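You operate a simulated robot arm through the tools that you are given. There is no shell and no other tool. Be economical: measure what you need, move in short steps, check, and stop when the job is done.

You are at the controls of a simulated robot arm. One attempt, no reset.

JOB
Clear the orange carrier's field on the demagnetiser, then check its metal on the metal tester.
Fine: hold the field key till 0 mT shows; press the metal key with the carrier docked; it stays in the tester's dock; the other steel carrier is left alone.
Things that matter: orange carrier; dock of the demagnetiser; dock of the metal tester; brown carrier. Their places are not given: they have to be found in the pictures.

The check looks at the end state, three seconds after you hand in, the way a careful person would. Anything else that was tipped, shoved, dropped, spilled or broken makes it a failure.

ROBOT AND FRAMES
A 7-joint arm with a two-finger parallel gripper, fixed in place. Base frame: the origin is at the foot of the arm, x ahead of it, y to its left, z up; the work surface is at about z = 900. Lengths are in mm, angles in rad, forces in N, time in s.
With the tool pointing down near the work surface it reaches from about 300 to 680 mm from the base axis. Its first joint turns from -1.152 to 1.152 rad. Payload 1.57 kg.
The tool frame sits at the grasp point between the pads (the TCP): z along the fingers, y along the line on which they close. The tips reach 30 mm beyond it. The gripper opens to 110 mm. The fingers are 24 mm wide and 12 mm thick; the gripper's body (48 by 112 mm) begins 78 mm behind the TCP.
Orientation is that of the tool frame in the base frame, as [roll, pitch, yaw] about the fixed x, y, z axes, in that order (R = Rz(yaw) Ry(pitch) Rx(roll)). With the fingers straight down and closing along the base's y, the tool's x points along the base's -x, its y along +y and its z along -z.

CONTROLS
- The arm moves only by the tool apply_moves. Its argument "steps" is a list of rows, each a list of 3 entries, a list of its own where there are three numbers: the opening in per cent of the stroke, from 0 (shut) to 100 (fully open), then the shift along the tool's x, y, z in mm, then the turn, a rotation vector about the tool's x, y, z in degrees. In form: [[gripper, [dx, dy, dz], [rx, ry, rz]], ...]. A call has 1 to 8 rows; each row is the pose to reach, as a shift and turn from the pose commanded when the call began, along the tool's axes at that moment. Each row takes 0.2 s and may step no farther than 50 mm and 0.15 rad from the row before; otherwise, or with a gripper value out of range, the whole call is refused. A pose out of reach is approached as far as the arm can. The call stops where the force on the tool passes 40 N (or 10 N more than at its start, if that is more) or the arm is blocked; 0.2 s more then pass. Each finger travels about 108 mm/s and halts on what it meets, pressing with about 39 N; the grip force reading is that of the motor and also rises with nothing between the fingers. The clock runs only during rows and for 0.2 s after the last one: add rows that repeat a pose to give the fingers time. It gives the time, the measured TCP pose, the force on the tool (base axes), the opening and the grip force at its end, in the units of the frame above (readings bear some noise), and new pictures: "views" is both (left out), scene, wrist or none.
- Cameras (640 x 400 px; columns grow to the right, rows downward): "scene" is fixed at [177.2, -397, 1426.7]; the picture's right is [0.72, -0.70, 0.00], its down [-0.35, -0.36, -0.87] and it looks along [0.60, 0.62, -0.50] (base axes); focal length 348 px, centre (320, 200). "wrist" rides on the gripper at [-36, 0, -80] in the tool frame; the picture's right is [0.00, -1.00, 0.00], its down [0.97, 0.00, -0.24] and it looks along [0.24, 0.00, 0.97] (tool axes); focal length 218 px, centre (320, 200).
- locate(camera, pixels): for up to 12 pixels [column, row] of the newest picture of that camera ("zoom" is the newest enlarged one), the place [x, y, z] in the base frame of the surface seen there, good to about 2 mm, but the place of the scene camera against the robot may be out by one fixed shift of up to 25 mm in any direction. The clock stands still meanwhile.
- enlarge(camera, box): a new picture of the part [left, top, right, bottom] of that camera's present view, enlarged. The clock stands still meanwhile.
- hand_in(): hands the job in; it is judged then, once.

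Keep the steps short. Do not move on a guess: measure, check each grasp and each placing, and mend mistakes. In all there are 80 turns and 150 pictures (those below and enlarged ones count). Leave the gripper open and the arm clear of the work at the hand-in unless told otherwise, and finish with a single line.

The tools are called after ">>>" by a JSON object that holds its "api" and its "payload". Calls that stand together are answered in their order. apply_moves: Moves the arm, as the interface text tells. Its arguments: {"type":"object","properties":{"steps":{"type":"array"},"views":{"type":"string","enum":["both","scene","wrist","none"]}},"required":["steps"]} The other tools are called the same way: locate (camera, pixels) gives the place of the surface under pixels of a picture; enlarge (camera, box) takes an enlarged picture of a part of a camera's view; hand_in () hands the job in.

At the start:

```text
clock: 0.0
position: [447.5, 72.0, 1196.1]
ee_rot: [3.141, 0.0, -3.141]
force: [-0.4, 1.3, -0.7]
gripper_width: 109.8
finger_force: 0.1
```

scene: 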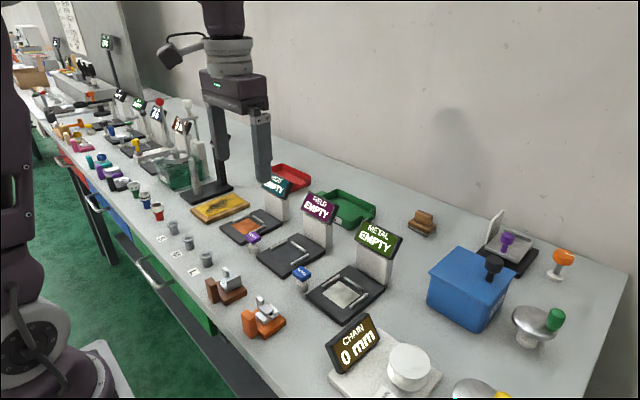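
wrist: 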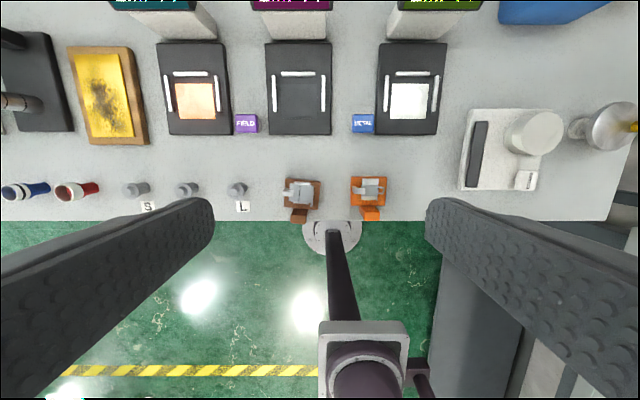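

I see three docks (THICK?/FIELD/METAL), with purple FIELD key and blue METAL key, and brown and orange carriers near the table edge. I'll enlarge these first.

>>> {"api": "enlarge", "payload": {"camera": "scene", "box": [190, 170, 420, 350]}}

>>> {"api": "enlarge", "payload": {"camera": "wrist", "box": [220, 20, 460, 230]}}

>>> {"api": "locate", "payload": {"camera": "wrist", "pixels": [[369, 190], [370, 213], [300, 192], [246, 124], [363, 123], [299, 105], [410, 100], [195, 100], [274, 72], [324, 72], [392, 72], [440, 72]]}}

```text
2.22 times, centred on (305, 260) of scene
```

zoom: 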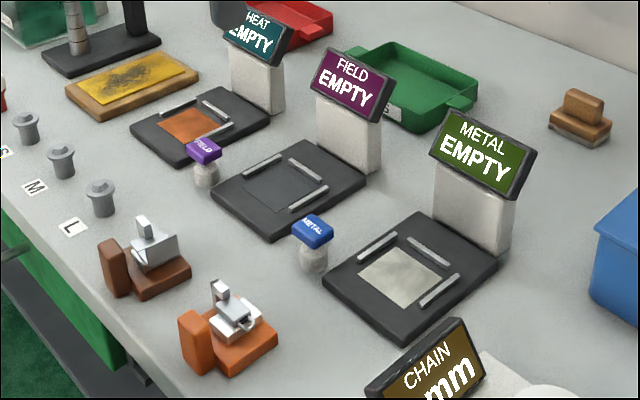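

```text
1.90 times, centred on (340, 125) of wrist
```

zoom: 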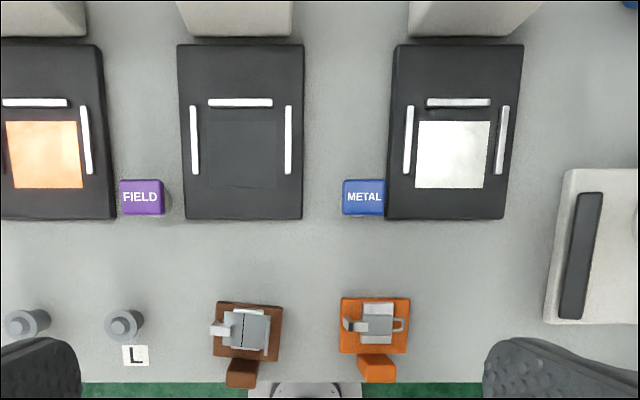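

```text
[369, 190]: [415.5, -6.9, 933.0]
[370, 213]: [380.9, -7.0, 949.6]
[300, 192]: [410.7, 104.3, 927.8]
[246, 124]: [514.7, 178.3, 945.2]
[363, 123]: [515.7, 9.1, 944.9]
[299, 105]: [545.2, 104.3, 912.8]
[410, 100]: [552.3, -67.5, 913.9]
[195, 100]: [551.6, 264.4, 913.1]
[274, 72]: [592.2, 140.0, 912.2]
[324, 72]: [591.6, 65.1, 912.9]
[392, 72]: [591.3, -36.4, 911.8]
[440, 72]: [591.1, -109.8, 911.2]
```

Measuring the carrier and dock features in detail from the newest zoom.

>>> {"api": "locate", "payload": {"camera": "zoom", "pixels": [[345, 303], [405, 303], [346, 345], [405, 345], [362, 357], [392, 357], [367, 381], [395, 381], [376, 326], [350, 325], [400, 324], [377, 308]]}}

>>> {"api": "locate", "payload": {"camera": "zoom", "pixels": [[194, 107], [194, 172], [288, 107], [288, 172], [210, 102], [271, 102], [240, 150], [240, 212], [182, 215], [298, 215], [142, 197], [364, 197]]}}

>>> {"api": "locate", "payload": {"camera": "zoom", "pixels": [[409, 107], [408, 172], [504, 107], [499, 172], [428, 102], [489, 102], [455, 150], [447, 215], [419, 186], [488, 186], [420, 123], [490, 123]]}}

>>> {"api": "enlarge", "payload": {"camera": "scene", "box": [200, 255, 300, 345]}}

```text
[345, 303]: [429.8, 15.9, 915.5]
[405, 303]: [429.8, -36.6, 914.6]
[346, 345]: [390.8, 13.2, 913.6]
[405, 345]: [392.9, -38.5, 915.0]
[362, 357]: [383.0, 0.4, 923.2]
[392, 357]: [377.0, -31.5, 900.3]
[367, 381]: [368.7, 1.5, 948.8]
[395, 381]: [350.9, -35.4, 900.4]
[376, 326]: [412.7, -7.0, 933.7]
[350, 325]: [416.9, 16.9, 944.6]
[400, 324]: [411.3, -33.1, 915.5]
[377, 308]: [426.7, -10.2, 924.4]
```

```text
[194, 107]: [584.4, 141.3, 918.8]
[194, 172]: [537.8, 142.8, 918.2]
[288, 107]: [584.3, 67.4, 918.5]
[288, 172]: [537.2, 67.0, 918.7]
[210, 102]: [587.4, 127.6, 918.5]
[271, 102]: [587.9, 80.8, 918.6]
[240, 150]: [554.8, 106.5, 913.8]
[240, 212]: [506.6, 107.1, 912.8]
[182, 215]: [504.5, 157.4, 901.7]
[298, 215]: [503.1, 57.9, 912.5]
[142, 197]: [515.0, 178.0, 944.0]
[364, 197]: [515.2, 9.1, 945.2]
```

```text
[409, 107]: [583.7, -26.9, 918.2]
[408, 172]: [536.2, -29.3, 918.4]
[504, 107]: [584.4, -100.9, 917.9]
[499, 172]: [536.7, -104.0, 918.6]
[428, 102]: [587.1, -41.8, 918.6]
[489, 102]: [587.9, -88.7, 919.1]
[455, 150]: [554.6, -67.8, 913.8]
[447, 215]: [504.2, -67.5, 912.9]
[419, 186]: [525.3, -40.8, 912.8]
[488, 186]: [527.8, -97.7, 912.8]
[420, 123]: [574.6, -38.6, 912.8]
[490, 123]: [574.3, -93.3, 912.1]
```

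```text
4.44 times, centred on (250, 300) of scene
```

zoom: 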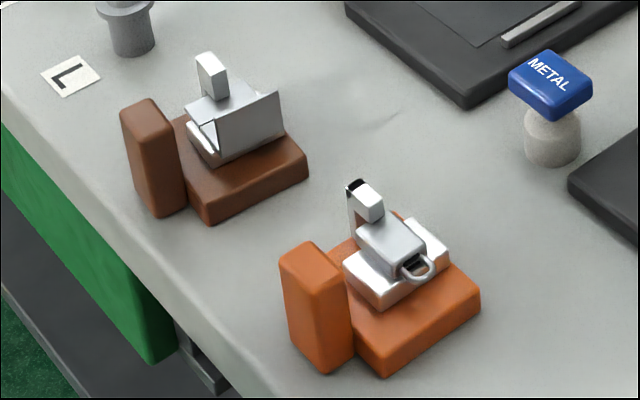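

The orange carrier base is about x 388–432, y −38..17 with its post at about (376, −7), top z 950. The FIELD dock centre is about (551, 104), METAL about (551, −68), keys at (515, 178) and (515, 9). I'll move above the post to z≈1060 and look again.

>>> {"api": "apply_moves", "payload": {"steps": [[100, [18, -20, 34], [0, 0, 0]], [100, [36, -40, 68], [0, 0, 0]], [100, [54, -60, 102], [0, 0, 0]], [100, [71, -79, 136], [0, 0, 0]], [100, [71, -79, 136], [0, 0, 0]]]}}

```text
clock: 1.2
position: [375.4, -7.9, 1061.4]
ee_rot: [3.141, -0.001, 3.141]
force: [-0.5, 1.2, 0.2]
gripper_width: 109.9
finger_force: 0.1
```

scene: 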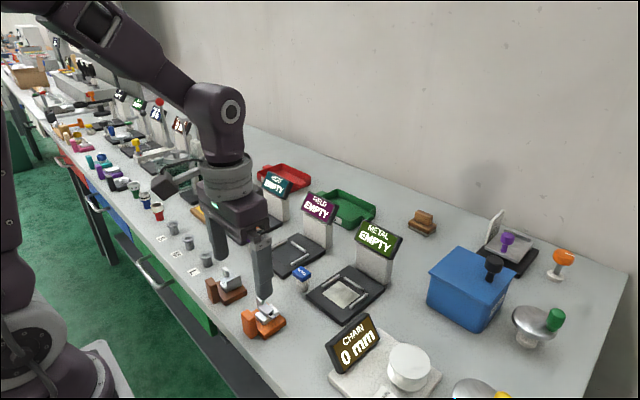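
wrist: 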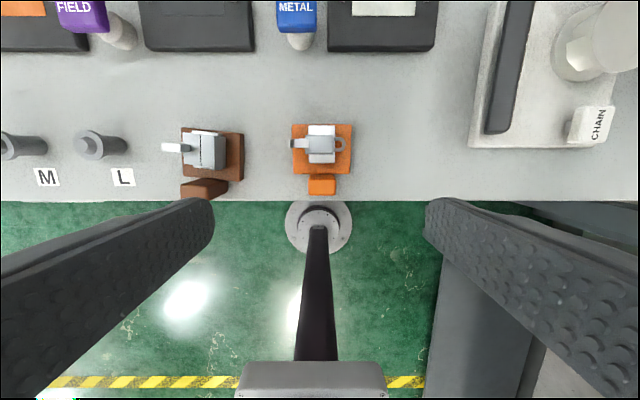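

>>> {"api": "enlarge", "payload": {"camera": "wrist", "box": [270, 110, 376, 210]}}

>>> {"api": "locate", "payload": {"camera": "wrist", "pixels": [[311, 185], [322, 185], [333, 185], [322, 177], [322, 192], [292, 150], [351, 150], [292, 172], [351, 172], [294, 126], [351, 126], [243, 160]]}}

```text
4.00 times, centred on (323, 160) of wrist
```

zoom: 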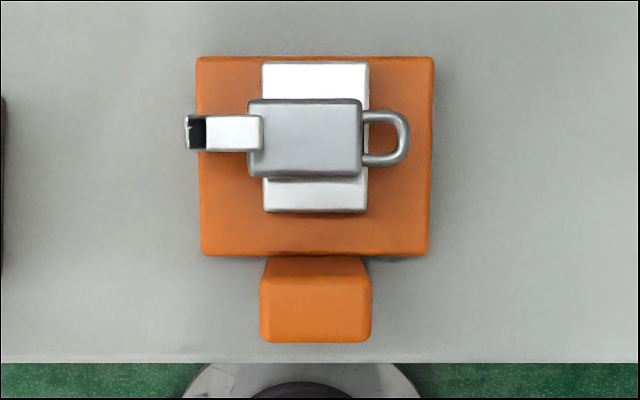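

```text
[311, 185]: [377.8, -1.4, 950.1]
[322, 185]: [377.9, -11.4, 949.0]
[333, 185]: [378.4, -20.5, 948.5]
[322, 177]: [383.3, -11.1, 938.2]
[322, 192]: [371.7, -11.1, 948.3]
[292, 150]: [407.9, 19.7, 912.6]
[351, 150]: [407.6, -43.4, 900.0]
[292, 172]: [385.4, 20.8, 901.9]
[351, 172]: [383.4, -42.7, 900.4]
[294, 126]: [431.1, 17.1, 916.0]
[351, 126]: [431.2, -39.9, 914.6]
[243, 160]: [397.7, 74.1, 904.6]
```

Post centre is (376, −10.7), 24 mm wide, top z 949. Descending to z≈946 with the gripper at 60 %.

>>> {"api": "apply_moves", "payload": {"steps": [[60, [0, -2.8, 30], [0, 0, 0]], [60, [0, -2.8, 65], [0, 0, 0]], [60, [0, -2.8, 95], [0, 0, 0]], [60, [0, -2.8, 115], [0, 0, 0]], [60, [0, -2.8, 115], [0, 0, 0]]]}}

```text
clock: 2.4
position: [378.1, -10.7, 945.5]
ee_rot: [3.14, 0.0, 3.141]
force: [1.3, 0.4, 0.6]
gripper_width: 66.2
finger_force: 0.0
```

scene: 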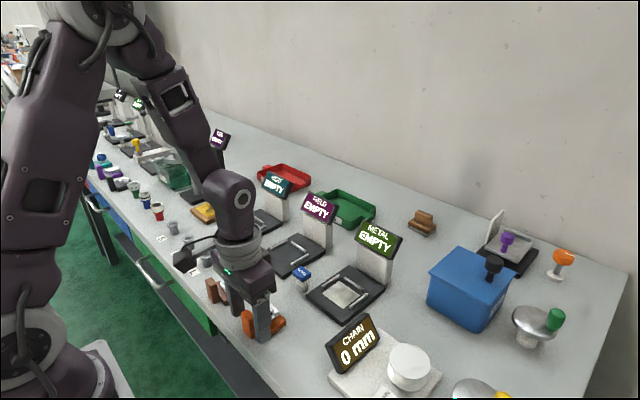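
wrist: 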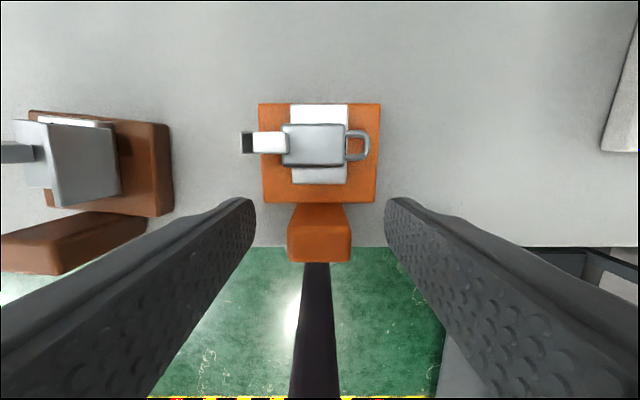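

The measured x is 378, so the finger edge could brush the base. I'll back off 3 mm, rise 2 mm, and close.

>>> {"api": "apply_moves", "payload": {"steps": [[60, [3, 0, -2], [0, 0, 0]], [0, [3, 0, -2], [0, 0, 0]], [0, [3, 0, -2], [0, 0, 0]], [0, [3, 0, -2], [0, 0, 0]], [0, [3, 0, -2], [0, 0, 0]]]}}

```text
clock: 3.6
position: [374.5, -9.5, 948.0]
ee_rot: [3.14, 0.0, -3.141]
force: [1.0, -0.5, 0.2]
gripper_width: 25.3
finger_force: 36.5
```

scene: 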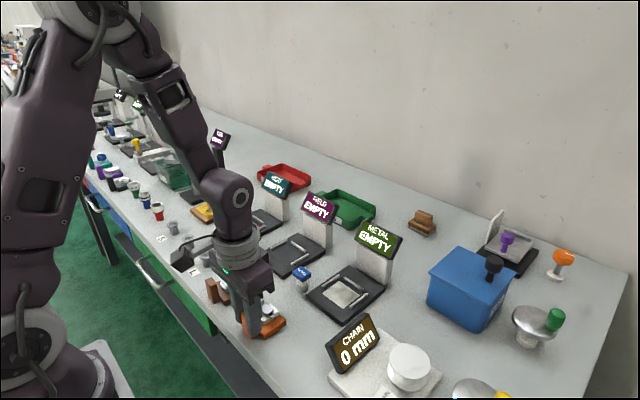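
wrist: 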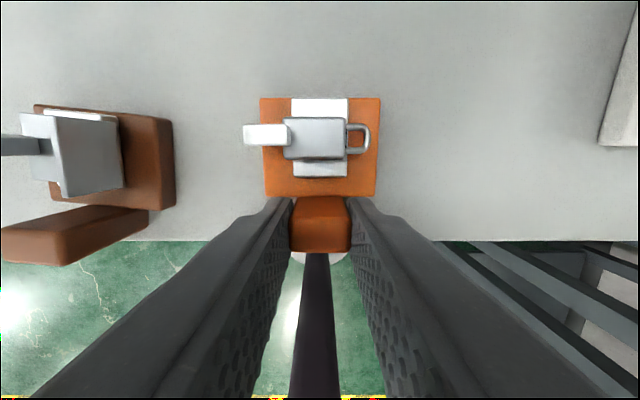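

Grip holds at 25.3 mm, 36.5 N. Next: read the base edges relative to the tool, then lift.

>>> {"api": "locate", "payload": {"camera": "wrist", "pixels": [[263, 101], [378, 101], [268, 193], [374, 193], [264, 150], [378, 150], [320, 100], [305, 225], [335, 225]]}}

>>> {"api": "apply_moves", "payload": {"steps": [[0, [0, 0, -10], [0, 0, 0]], [0, [0, 0, -40], [0, 0, 0]], [0, [0, 0, -80], [0, 0, 0]], [0, [0, 0, -90], [0, 0, 0]], [0, [0, 0, -90], [0, 0, 0]]]}}

```text
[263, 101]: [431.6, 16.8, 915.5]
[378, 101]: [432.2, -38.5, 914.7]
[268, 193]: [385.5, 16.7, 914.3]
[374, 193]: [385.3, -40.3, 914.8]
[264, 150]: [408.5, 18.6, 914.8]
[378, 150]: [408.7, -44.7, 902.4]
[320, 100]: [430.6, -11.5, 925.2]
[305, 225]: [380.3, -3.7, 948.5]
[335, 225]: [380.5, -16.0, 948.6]
```

```text
clock: 4.8
position: [373.7, -7.9, 1038.9]
ee_rot: [3.141, 0.0, 3.141]
force: [-0.3, 0.3, 0.3]
gripper_width: 0.0
finger_force: 21.2
```

scene: 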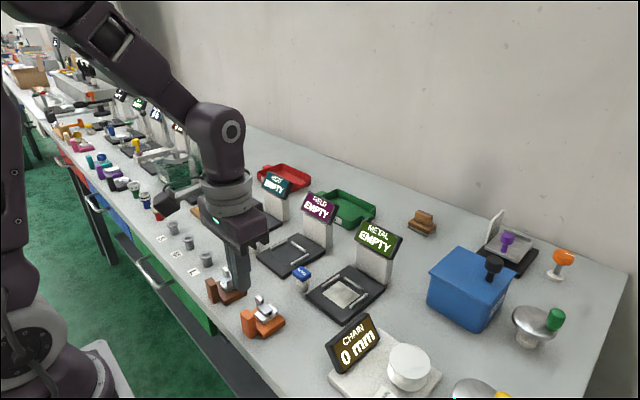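
wrist: 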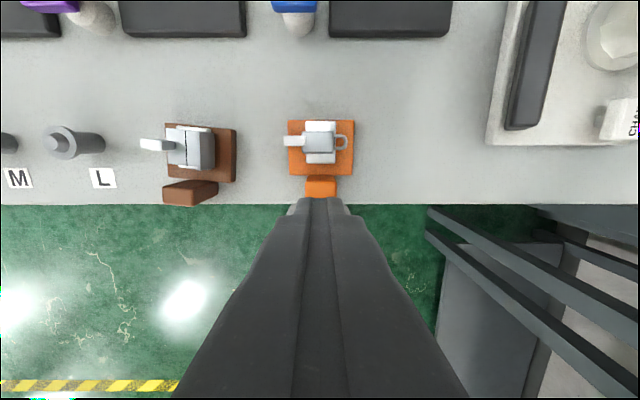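

It slipped: width 0, the carrier is still standing at its spot. I was gripping only with the tips. I'll open, remeasure and grip lower on the post, lifting more slowly.

>>> {"api": "apply_moves", "payload": {"steps": [[60, [0, 0, 0], [0, 0, 0]], [60, [0, 0, 0], [0, 0, 0]], [60, [0, 0, 0], [0, 0, 0]]]}}

>>> {"api": "enlarge", "payload": {"camera": "wrist", "box": [260, 110, 380, 210]}}

>>> {"api": "locate", "payload": {"camera": "wrist", "pixels": [[308, 187], [321, 187], [334, 187], [321, 177], [321, 193], [290, 122], [353, 122], [291, 173], [351, 173], [304, 188], [338, 188]]}}

>>> {"api": "enlarge", "payload": {"camera": "scene", "box": [200, 255, 300, 345]}}

```text
clock: 5.6
position: [372.9, -8.5, 1038.2]
ee_rot: [3.141, -0.001, 3.141]
force: [0.1, 0.6, 0.0]
gripper_width: 65.9
finger_force: 0.0
```

scene: 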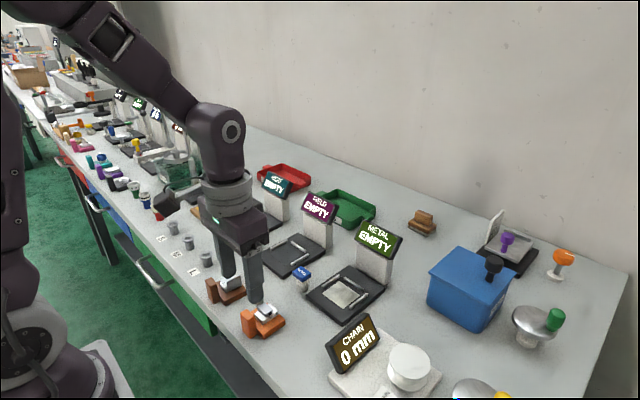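
wrist: 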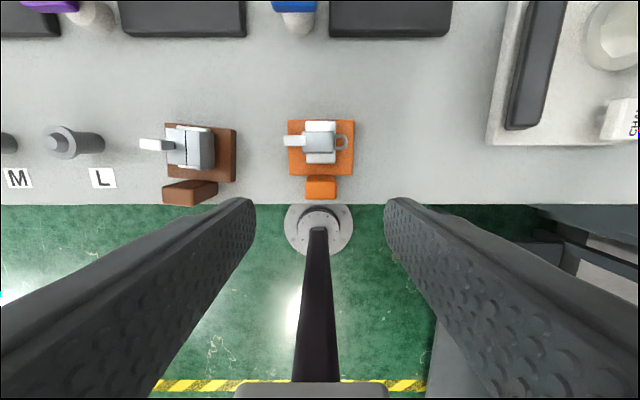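

```text
4.00 times, centred on (320, 160) of wrist
```

zoom: 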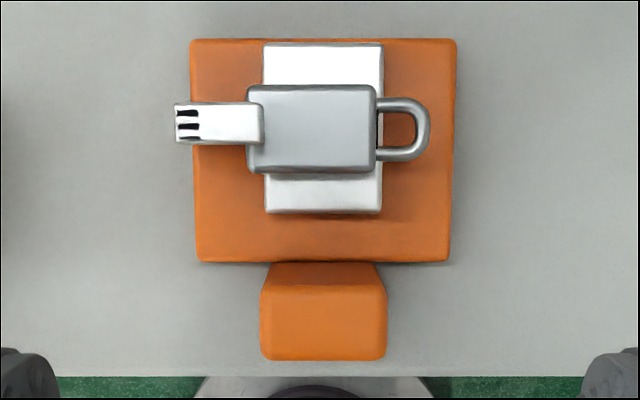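

```text
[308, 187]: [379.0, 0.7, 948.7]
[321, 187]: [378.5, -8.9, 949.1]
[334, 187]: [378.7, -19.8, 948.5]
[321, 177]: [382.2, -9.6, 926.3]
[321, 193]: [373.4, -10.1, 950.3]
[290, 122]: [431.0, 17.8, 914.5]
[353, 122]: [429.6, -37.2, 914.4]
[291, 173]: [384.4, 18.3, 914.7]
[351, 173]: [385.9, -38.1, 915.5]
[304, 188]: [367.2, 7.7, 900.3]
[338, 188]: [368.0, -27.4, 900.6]
```

```text
4.44 times, centred on (250, 300) of scene
```

zoom: 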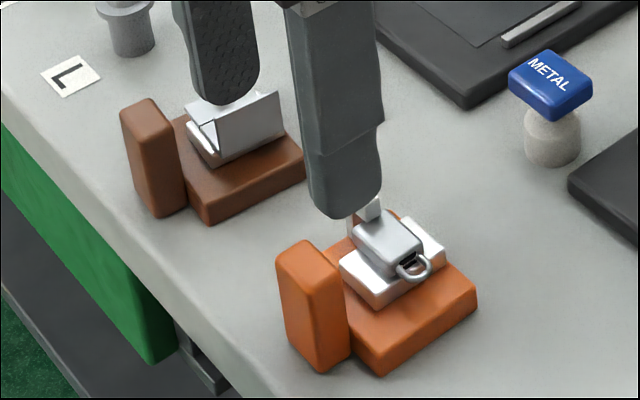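

Carrier unmoved, base x 385–431, post about x 369–384, y centre −9.5. Descending to z≈950 first to check x.

>>> {"api": "apply_moves", "payload": {"steps": [[60, [3, -1, 30], [0, 0, 0]], [60, [3, -1, 60], [0, 0, 0]], [60, [3, -1, 88], [0, 0, 0]], [60, [3, -1, 88], [0, 0, 0]]], "views": "wrist"}}

```text
clock: 6.6
position: [369.5, -10.2, 948.0]
ee_rot: [3.141, 0.0, 3.141]
force: [0.0, -0.1, -0.1]
gripper_width: 65.9
finger_force: 0.1
```

wrist: 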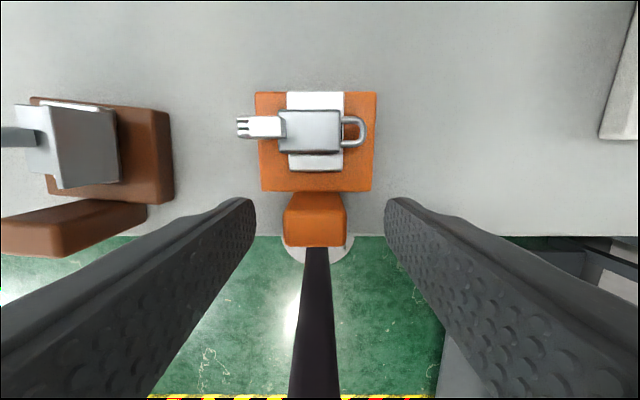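

x is 369.5; the post is about 2 mm to +y. Going down to z 934 and closing with time to build force.

>>> {"api": "apply_moves", "payload": {"steps": [[60, [0, 1.5, 8], [0, 0, 0]], [60, [0, 1.5, 14], [0, 0, 0]], [0, [0, 1.5, 14], [0, 0, 0]], [0, [0, 1.5, 14], [0, 0, 0]], [0, [0, 1.5, 14], [0, 0, 0]], [0, [0, 1.5, 14], [0, 0, 0]], [0, [0, 1.5, 14], [0, 0, 0]]], "views": "wrist"}}

>>> {"api": "apply_moves", "payload": {"steps": [[0, [0, 0, -2], [0, 0, 0]], [0, [0, 0, -4], [0, 0, 0]], [0, [0, 0, -7], [0, 0, 0]], [0, [0, 0, -10], [0, 0, 0]], [0, [0, 0, -14], [0, 0, 0]], [0, [0, 0, -18], [0, 0, 0]]]}}

```text
clock: 8.2
position: [371.0, -8.8, 935.9]
ee_rot: [-3.14, 0.0, 3.141]
force: [-0.9, 0.7, 20.4]
gripper_width: 58.8
finger_force: 38.8
```

wrist: 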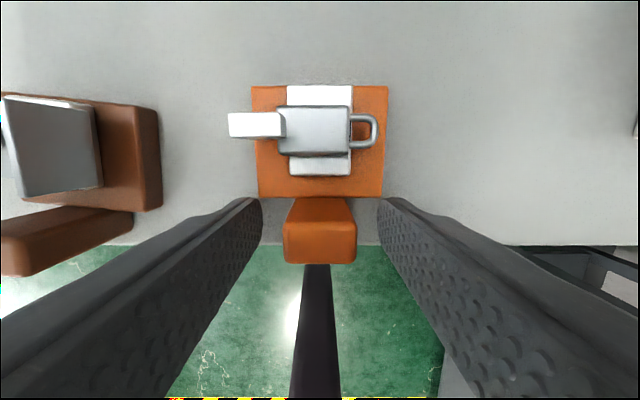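

```text
clock: 9.6
position: [370.0, -8.4, 954.6]
ee_rot: [3.141, 0.001, 3.141]
force: [0.5, 0.4, -0.9]
gripper_width: 59.3
finger_force: 39.0
```

scene: 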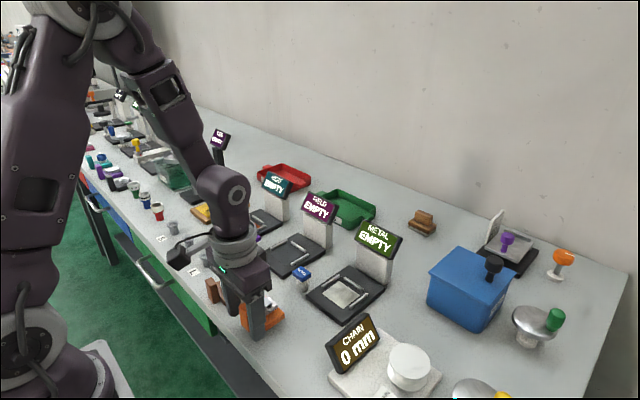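
wrist: 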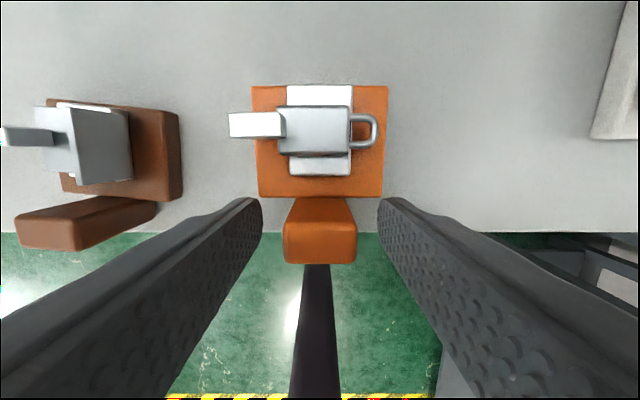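

The fingers closed on the base corners (59 mm) instead of the post, though it lifted level. That is a marginal hold, so I'll set it back down and regrip the post from farther back.

>>> {"api": "apply_moves", "payload": {"steps": [[0, [0, 0, 5], [0, 0, 0]], [0, [0, 0, 10], [0, 0, 0]], [0, [0, 0, 14], [0, 0, 0]], [0, [0, 0, 17], [0, 0, 0]], [0, [0, 0, 18], [0, 0, 0]], [0, [0, 0, 18], [0, 0, 0]]], "views": "wrist"}}

>>> {"api": "apply_moves", "payload": {"steps": [[64, [0, 0, 0], [0, 0, 0]], [64, [0, 0, 0], [0, 0, 0]], [64, [7, 0, 0], [0, 0, 0]], [64, [7, 0, 0], [0, 0, 0]]]}}

```text
clock: 11.0
position: [370.6, -9.9, 934.3]
ee_rot: [-3.141, 0.001, -3.141]
force: [-4.4, 1.1, 35.9]
gripper_width: 59.4
finger_force: 39.0
```

wrist: 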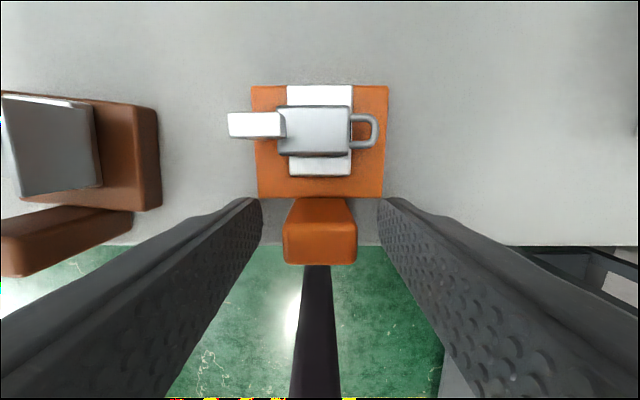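

```text
clock: 12.0
position: [361.8, -9.0, 936.1]
ee_rot: [-3.141, -0.001, 3.141]
force: [-0.4, -0.2, 0.1]
gripper_width: 70.3
finger_force: 0.2
```

scene: 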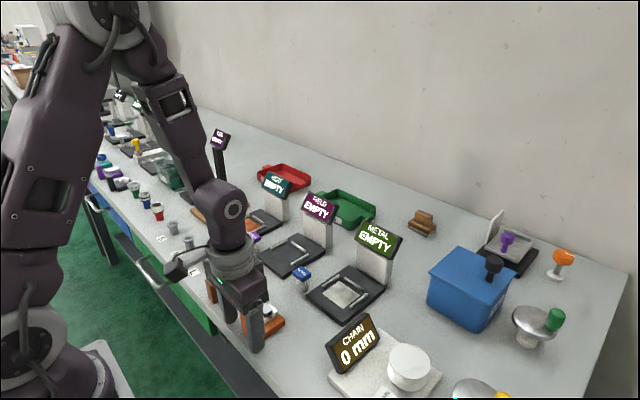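
wrist: 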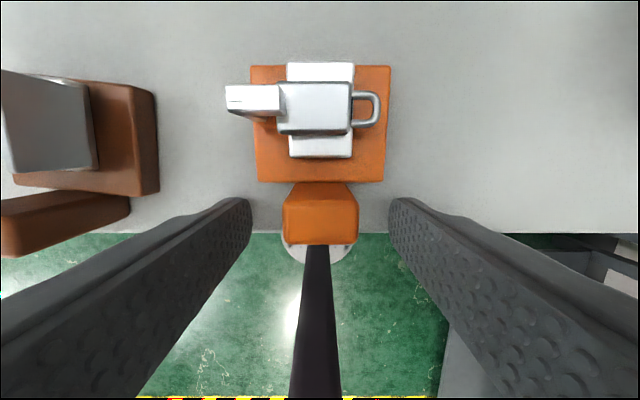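

>>> {"api": "locate", "payload": {"camera": "wrist", "pixels": [[320, 211], [320, 240], [290, 225], [352, 225], [260, 180], [380, 180], [320, 190], [320, 66]]}}

```text
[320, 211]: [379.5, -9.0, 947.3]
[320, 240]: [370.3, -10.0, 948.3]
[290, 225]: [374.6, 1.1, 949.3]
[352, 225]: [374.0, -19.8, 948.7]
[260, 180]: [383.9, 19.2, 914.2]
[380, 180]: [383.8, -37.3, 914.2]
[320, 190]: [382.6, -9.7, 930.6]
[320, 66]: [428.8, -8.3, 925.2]
```

Post spans x≈369–382, base begins at 383.5. Moving forward 5 mm (finger front ≈379), then closing.

>>> {"api": "apply_moves", "payload": {"steps": [[64, [-5, 0, -1], [0, 0, 0]], [64, [-5, 0, -1], [0, 0, 0]], [0, [-5, 0, -1], [0, 0, 0]], [0, [-5, 0, -1], [0, 0, 0]], [0, [-5, 0, -1], [0, 0, 0]], [0, [-5, 0, -1], [0, 0, 0]], [0, [-5, 0, -1], [0, 0, 0]]], "views": "wrist"}}

```text
clock: 13.6
position: [366.3, -6.4, 936.0]
ee_rot: [3.141, 0.0, 3.141]
force: [-0.6, -0.2, 0.2]
gripper_width: 25.7
finger_force: 37.6
```

wrist: 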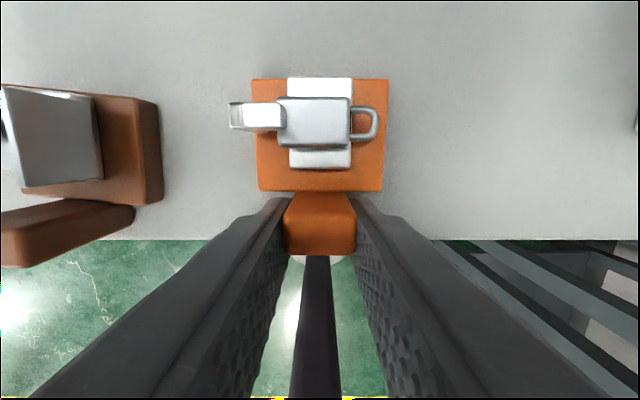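

Gripping the post, 25.7 mm. Slow test lift of 18 mm.

>>> {"api": "apply_moves", "payload": {"steps": [[0, [0, 0, -2], [0, 0, 0]], [0, [0, 0, -4], [0, 0, 0]], [0, [0, 0, -7], [0, 0, 0]], [0, [0, 0, -10], [0, 0, 0]], [0, [0, 0, -14], [0, 0, 0]], [0, [0, 0, -18], [0, 0, 0]]]}}

```text
clock: 15.0
position: [368.5, -8.8, 953.3]
ee_rot: [-3.14, 0.0, 3.141]
force: [-0.6, 0.5, -1.8]
gripper_width: 25.6
finger_force: 36.8
```

scene: 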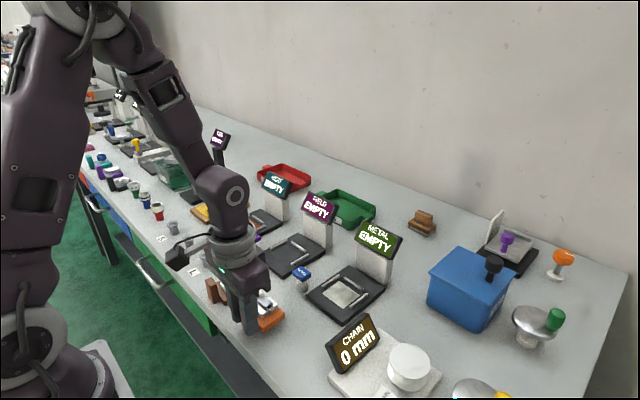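
wrist: 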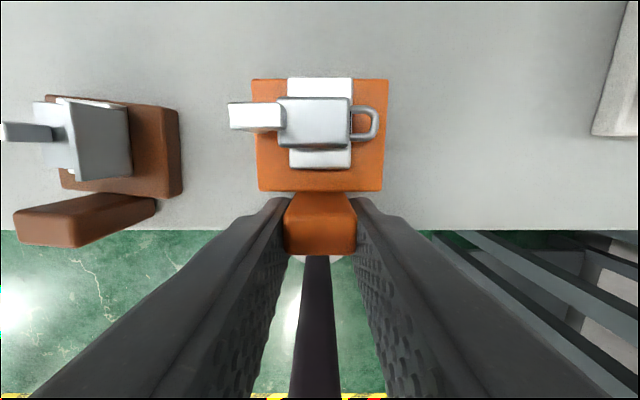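

Held level, no slip. Rising another 60 mm gently.

>>> {"api": "apply_moves", "payload": {"steps": [[0, [0, 0, -6], [0, 0, 0]], [0, [0, 0, -14], [0, 0, 0]], [0, [0, 0, -24], [0, 0, 0]], [0, [0, 0, -34], [0, 0, 0]], [0, [0, 0, -44], [0, 0, 0]], [0, [0, 0, -54], [0, 0, 0]], [0, [0, 0, -60], [0, 0, 0]]], "views": "wrist"}}

```text
clock: 16.6
position: [368.3, -8.2, 1015.3]
ee_rot: [-3.141, 0.0, -3.14]
force: [0.6, 0.0, -2.1]
gripper_width: 25.4
finger_force: 36.7
```

wrist: 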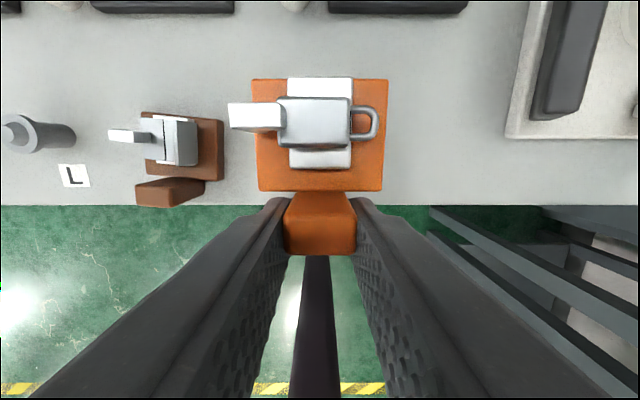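

>>> {"api": "locate", "payload": {"camera": "wrist", "pixels": [[256, 84], [386, 84], [261, 187], [380, 187], [288, 240], [354, 240]]}}

>>> {"api": "apply_moves", "payload": {"steps": [[0, [-10, 8, 0], [0, 0, 0]], [0, [-30, 24, 0], [0, 0, 0]], [0, [-52, 41, 0], [0, 0, 0]], [0, [-75, 59, 0], [0, 0, 0]], [0, [-98, 77, 0], [0, 0, 0]], [0, [-118, 94, 0], [0, 0, 0]], [0, [-135, 108, 0], [0, 0, 0]], [0, [-142, 113, 0], [0, 0, 0]]]}}

```text
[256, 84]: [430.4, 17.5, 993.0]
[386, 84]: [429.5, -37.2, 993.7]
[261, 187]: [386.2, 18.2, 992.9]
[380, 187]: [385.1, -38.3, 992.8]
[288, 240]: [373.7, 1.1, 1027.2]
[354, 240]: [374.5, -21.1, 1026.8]
```

```text
clock: 18.4
position: [511.1, 106.8, 1015.1]
ee_rot: [3.141, 0.0, 3.141]
force: [0.1, 0.2, -1.5]
gripper_width: 25.7
finger_force: 37.0
```

scene: 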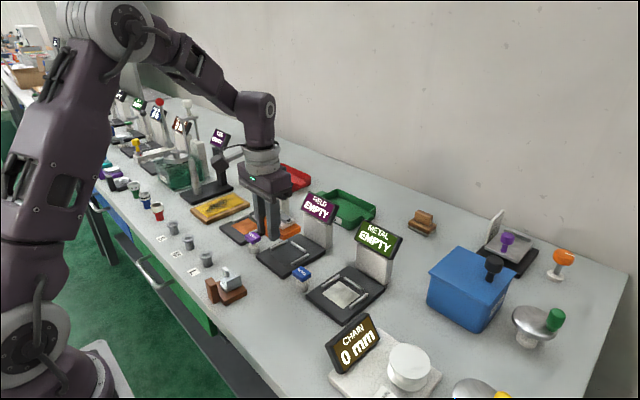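
wrist: 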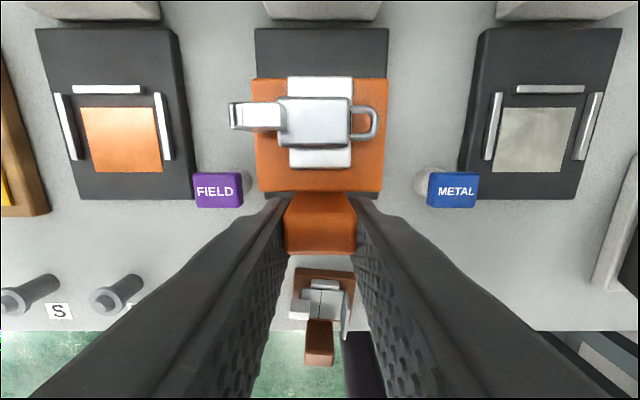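

>>> {"api": "locate", "payload": {"camera": "wrist", "pixels": [[256, 84], [386, 84], [261, 187], [380, 187], [257, 60], [389, 60], [320, 40], [218, 190], [452, 190]]}}

```text
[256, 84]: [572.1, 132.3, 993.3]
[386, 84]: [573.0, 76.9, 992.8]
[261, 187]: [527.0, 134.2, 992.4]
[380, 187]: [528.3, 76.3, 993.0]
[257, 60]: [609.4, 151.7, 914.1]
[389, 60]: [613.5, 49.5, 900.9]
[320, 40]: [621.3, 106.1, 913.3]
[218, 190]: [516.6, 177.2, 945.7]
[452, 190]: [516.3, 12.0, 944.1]
```

Carrier base centre (550.1, 104.9) versus dock centre (550.4, 104.5): aligned. Bottom is about 65 mm above the dock floor; descending 58 mm first.

>>> {"api": "apply_moves", "payload": {"steps": [[0, [0, -0.4, 8], [0, 0, 0]], [0, [0, -0.4, 20], [0, 0, 0]], [0, [0, -0.4, 32], [0, 0, 0]], [0, [0, -0.4, 44], [0, 0, 0]], [0, [0, -0.4, 54], [0, 0, 0]], [0, [0, -0.4, 58], [0, 0, 0]]]}}

>>> {"api": "enlarge", "payload": {"camera": "scene", "box": [220, 190, 350, 290]}}

```text
clock: 19.8
position: [510.3, 104.3, 956.3]
ee_rot: [-3.141, -0.001, 3.141]
force: [-0.1, 0.0, -1.5]
gripper_width: 25.7
finger_force: 36.7
```

scene: 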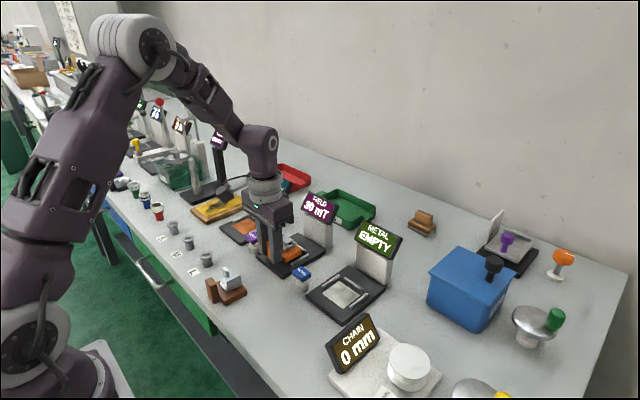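
wrist: 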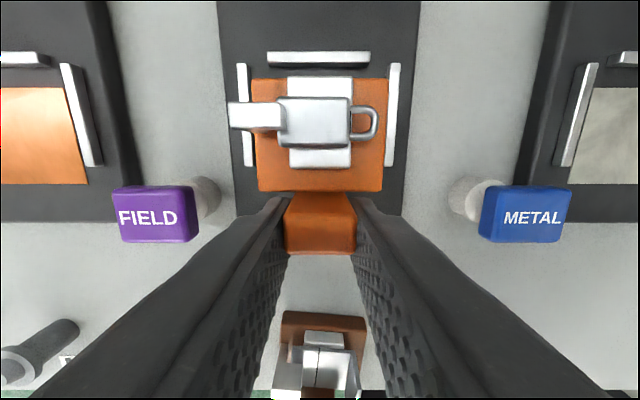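

```text
4.00 times, centred on (285, 240) of scene
```

zoom: 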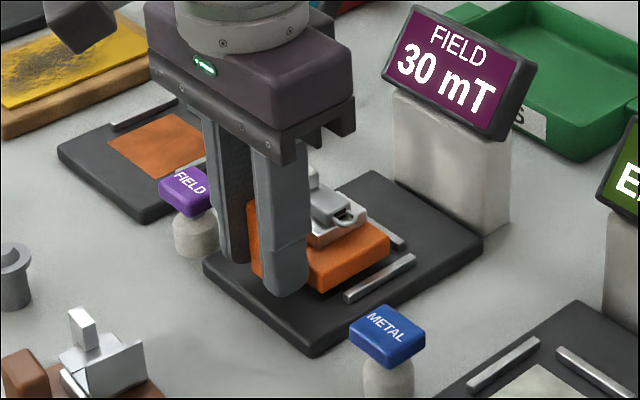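

The display reads 30 mT and the carrier sits between the rails. Lowering the last ~7 mm in small steps.

>>> {"api": "apply_moves", "payload": {"steps": [[0, [0, 0, 3], [0, 0, 0]], [0, [0, 0, 5], [0, 0, 0]], [0, [0, 0, 6.5], [0, 0, 0]], [0, [0, 0, 7.5], [0, 0, 0]], [0, [0, 0, 7.5], [0, 0, 0]]]}}

>>> {"api": "enlarge", "payload": {"camera": "scene", "box": [220, 190, 350, 290]}}

```text
clock: 21.0
position: [511.2, 105.2, 949.8]
ee_rot: [-3.142, 0.0, 3.141]
force: [0.3, 0.2, -1.2]
gripper_width: 25.4
finger_force: 36.7
```

scene: 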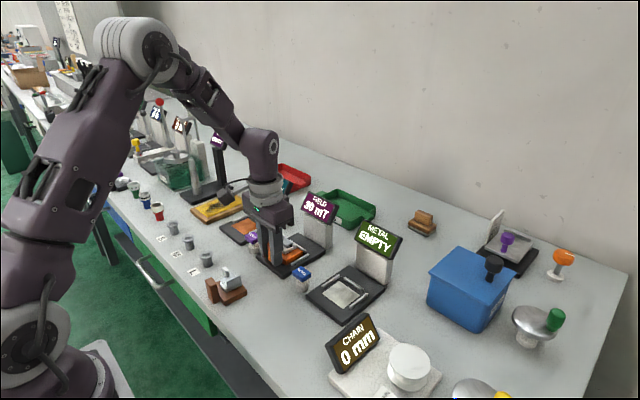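
wrist: 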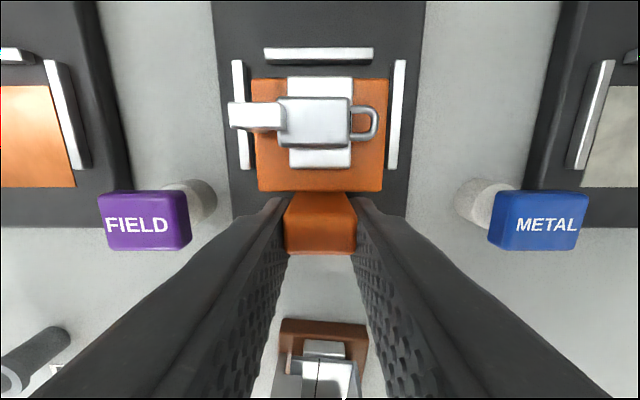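

```text
4.00 times, centred on (285, 240) of scene
```

zoom: 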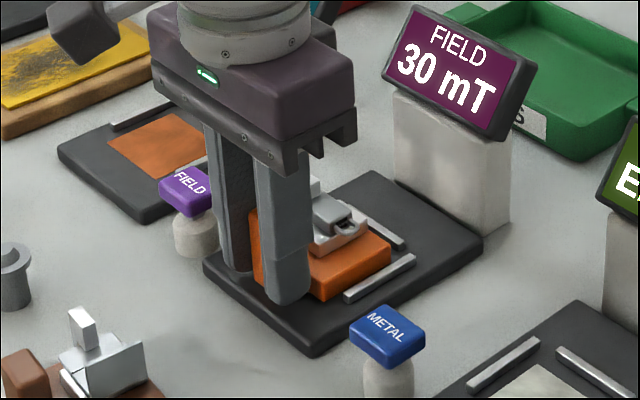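

Force still shows the weight, so no contact yet. Lowering in 1 mm steps until the force turns.

>>> {"api": "apply_moves", "payload": {"steps": [[0, [0, 0, 1], [0, 0, 0]], [0, [0, 0, 2], [0, 0, 0]], [0, [0, 0, 2], [0, 0, 0]]], "views": "none"}}

>>> {"api": "locate", "payload": {"camera": "wrist", "pixels": [[258, 84], [386, 84], [261, 187], [380, 187], [240, 120], [397, 120]]}}

```text
clock: 21.8
position: [510.9, 104.5, 947.9]
ee_rot: [-3.142, 0.002, 3.141]
force: [-9.8, -5.1, 33.9]
gripper_width: 25.5
finger_force: 36.9
```

```text
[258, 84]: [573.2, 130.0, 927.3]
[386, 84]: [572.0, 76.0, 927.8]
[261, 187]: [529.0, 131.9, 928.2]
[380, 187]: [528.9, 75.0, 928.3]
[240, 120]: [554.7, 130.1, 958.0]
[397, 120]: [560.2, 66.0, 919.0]
```

Contact at z≈948 (34 N up). Relieving 1 mm, opening to ~50 mm, and retreating upward.

>>> {"api": "apply_moves", "payload": {"steps": [[0, [0, 0, -1], [0, 0, 0]], [45, [0, 0, -1], [0, 0, 0]], [45, [0, 0, -1], [0, 0, 0]], [45, [0, 0, -1], [0, 0, 0]], [45, [0, 0, -20], [0, 0, 0]], [45, [0, 0, -50], [0, 0, 0]], [45, [0, 0, -80], [0, 0, 0]], [45, [0, 0, -80], [0, 0, 0]]]}}

>>> {"api": "enlarge", "payload": {"camera": "scene", "box": [220, 190, 350, 290]}}

```text
clock: 23.6
position: [507.4, 106.4, 1024.6]
ee_rot: [-3.14, -0.001, 3.14]
force: [-0.5, 0.3, 0.9]
gripper_width: 49.4
finger_force: 0.0
```

scene: 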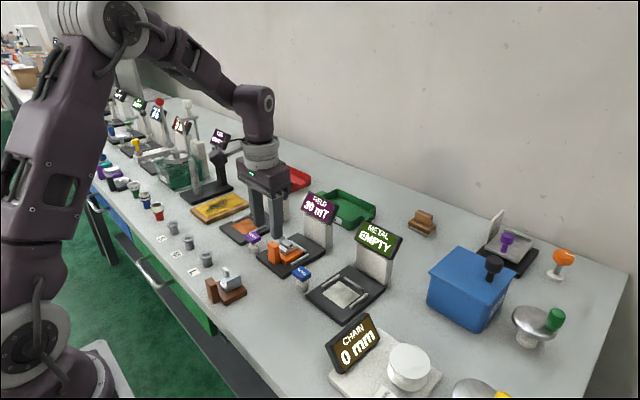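
wrist: 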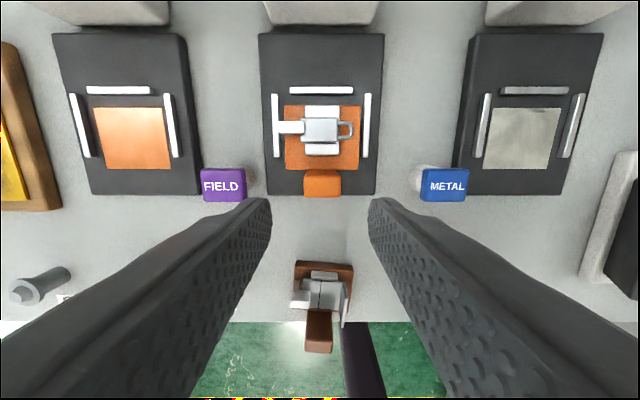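

```text
4.00 times, centred on (285, 240) of scene
```

zoom: 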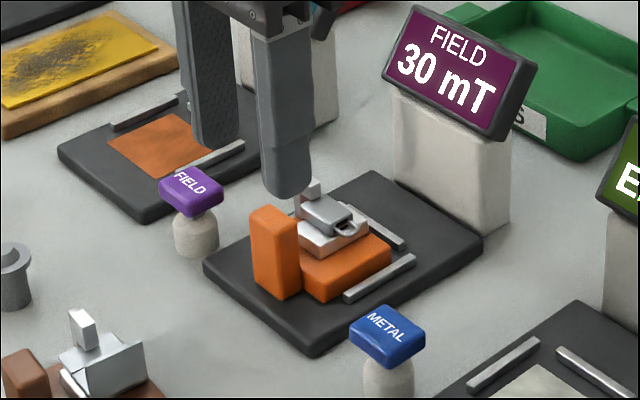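

Carrier is docked, 30 mT. Closing the gripper and moving over the FIELD key at (515.5, 178).

>>> {"api": "apply_moves", "payload": {"steps": [[0, [-3, 24, 0], [0, 0, 0]], [0, [-6, 48, 0], [0, 0, 0]], [0, [-8, 72, 0], [0, 0, 0]], [0, [-8, 72, 20], [0, 0, 0]], [0, [-8, 72, 34], [0, 0, 0]], [0, [-8, 72, 34], [0, 0, 0]]]}}

>>> {"api": "enlarge", "payload": {"camera": "scene", "box": [200, 190, 330, 290]}}

```text
clock: 25.0
position: [519.3, 176.3, 992.2]
ee_rot: [3.141, -0.001, 3.141]
force: [0.2, -0.3, 0.7]
gripper_width: 0.0
finger_force: 21.3
```

scene: 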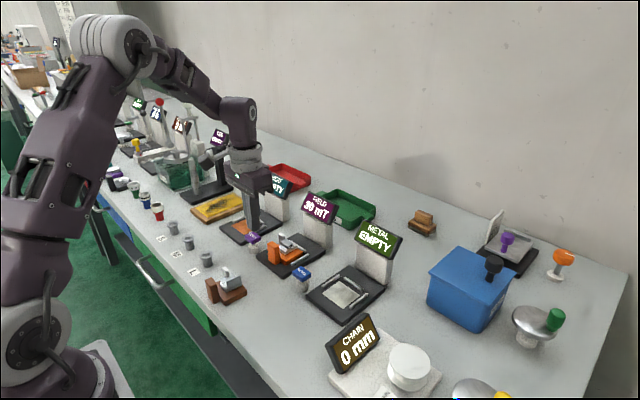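
wrist: 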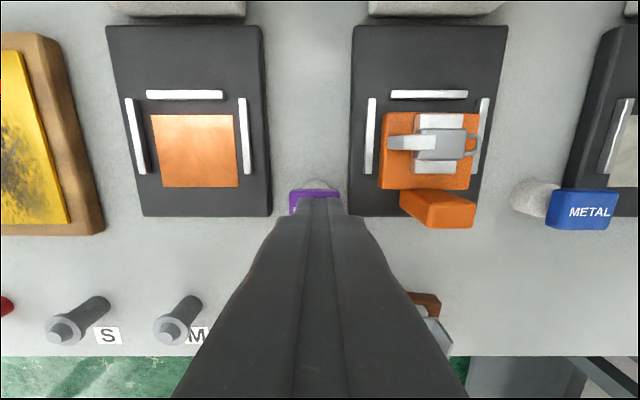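

```text
4.00 times, centred on (265, 240) of scene
```

zoom: 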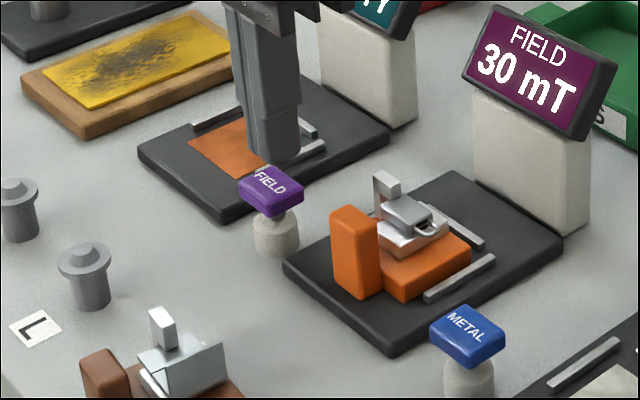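

Closed tips are over the key, about 17 mm above it. Descending in small steps and watching the force and display.

>>> {"api": "apply_moves", "payload": {"steps": [[0, [2, 1, 8], [0, 0, 0]], [0, [2, 1, 14], [0, 0, 0]], [0, [2, 1, 17], [0, 0, 0]], [0, [2, 1, 19], [0, 0, 0]], [0, [2, 1, 21], [0, 0, 0]]], "views": "scene"}}

>>> {"api": "enlarge", "payload": {"camera": "scene", "box": [200, 190, 330, 290]}}

```text
clock: 26.2
position: [515.2, 178.6, 971.7]
ee_rot: [-3.141, -0.001, 3.141]
force: [-1.6, -0.3, 1.3]
gripper_width: 0.1
finger_force: 21.2
```

scene: 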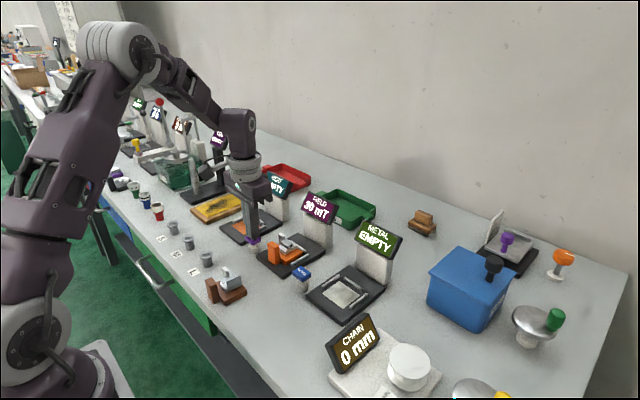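

```text
4.00 times, centred on (265, 240) of scene
```

zoom: 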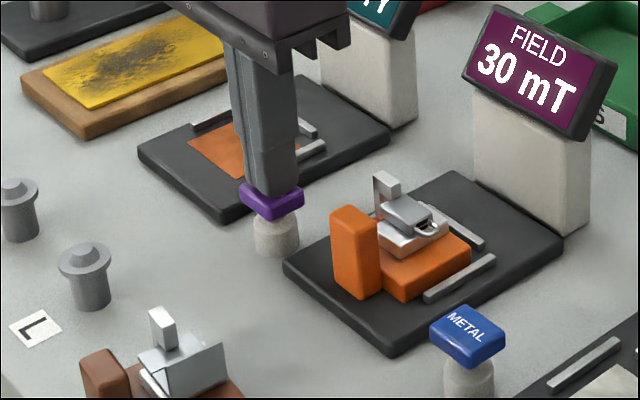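

Touching, force only 1–2 N. Pressing further.

>>> {"api": "apply_moves", "payload": {"steps": [[0, [0, 0, 1], [0, 0, 0]], [0, [0, 0, 2], [0, 0, 0]], [0, [0, 0, 3], [0, 0, 0]], [0, [0, 0, 4], [0, 0, 0]], [0, [0, 0, 4], [0, 0, 0]]], "views": "none"}}

>>> {"api": "enlarge", "payload": {"camera": "scene", "box": [200, 190, 330, 290]}}

```text
clock: 27.4
position: [515.6, 177.1, 968.9]
ee_rot: [-3.141, 0.002, -3.142]
force: [1.3, -0.6, 3.8]
gripper_width: 0.0
finger_force: 21.2
```

```text
4.00 times, centred on (265, 240) of scene
```

zoom: 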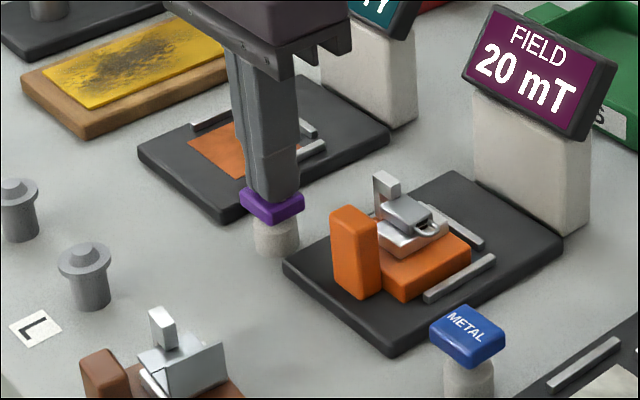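

The key is down and the reading has fallen to 20 mT. Holding.

>>> {"api": "apply_moves", "payload": {"steps": [[0, [0, 0, 0.5], [0, 0, 0]], [0, [0, 0, 0.5], [0, 0, 0]], [0, [0, 0, 0.5], [0, 0, 0]], [0, [0, 0, 0.5], [0, 0, 0]], [0, [0, 0, 0.5], [0, 0, 0]], [0, [0, 0, 0.5], [0, 0, 0]], [0, [0, 0, 0.5], [0, 0, 0]], [0, [0, 0, 0.5], [0, 0, 0]]], "views": "none"}}

>>> {"api": "enlarge", "payload": {"camera": "scene", "box": [200, 190, 330, 290]}}

```text
clock: 29.2
position: [517.2, 177.6, 968.2]
ee_rot: [-3.14, 0.001, 3.141]
force: [-0.3, 0.9, 2.6]
gripper_width: 0.1
finger_force: 20.7
```

```text
4.00 times, centred on (265, 240) of scene
```

zoom: 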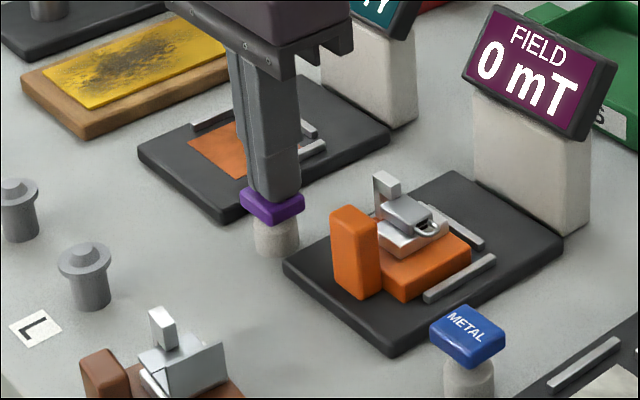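

It shows 0 mT. Lifting off and returning above the carrier's post, opening on the way.

>>> {"api": "apply_moves", "payload": {"steps": [[0, [0, 0, -20], [0, 0, 0]], [0, [0, 0, -50], [0, 0, 0]], [0, [0, 0, -70], [0, 0, 0]], [20, [2, -30, -70], [0, 0, 0]], [45, [5, -60, -70], [0, 0, 0]], [45, [6, -73, -70], [0, 0, 0]], [45, [6, -73, -70], [0, 0, 0]]]}}

>>> {"api": "enlarge", "payload": {"camera": "scene", "box": [220, 190, 350, 290]}}

```text
clock: 30.8
position: [512.9, 101.9, 1036.2]
ee_rot: [3.14, 0.001, -3.141]
force: [0.2, -0.3, -0.8]
gripper_width: 49.6
finger_force: 0.0
```

scene: 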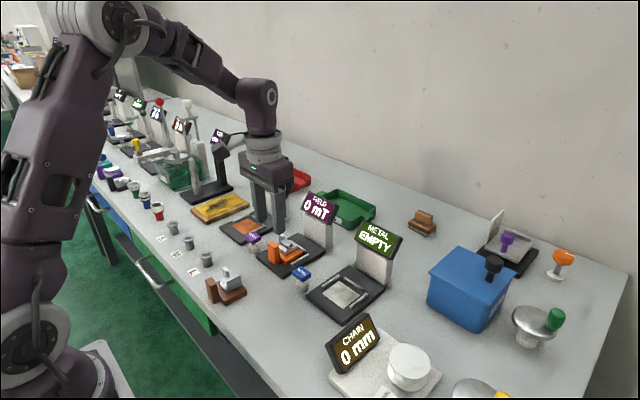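
wrist: 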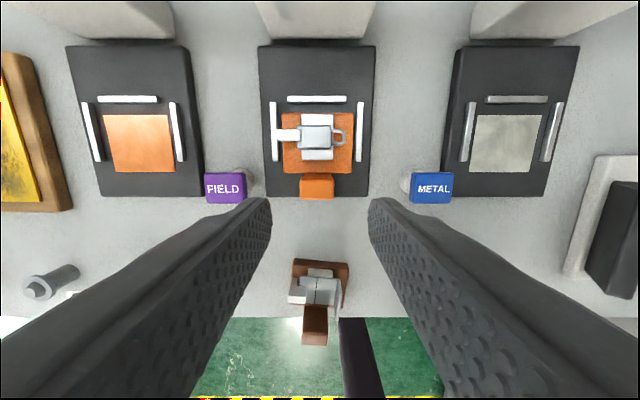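

```text
4.00 times, centred on (285, 240) of scene
```

zoom: 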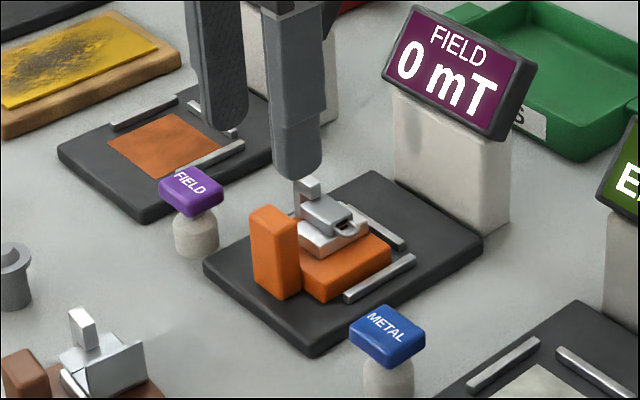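

0 mT persists after release. Measuring the post for the regrip.

>>> {"api": "locate", "payload": {"camera": "wrist", "pixels": [[305, 185], [316, 185], [328, 185], [316, 193], [285, 170], [350, 170], [285, 116], [352, 116]]}}

```text
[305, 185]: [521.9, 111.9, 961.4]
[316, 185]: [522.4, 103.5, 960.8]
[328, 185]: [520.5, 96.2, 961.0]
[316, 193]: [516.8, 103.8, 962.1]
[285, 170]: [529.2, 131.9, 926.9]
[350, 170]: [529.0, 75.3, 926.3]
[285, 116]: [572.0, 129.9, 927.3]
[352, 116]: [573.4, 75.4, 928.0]
```

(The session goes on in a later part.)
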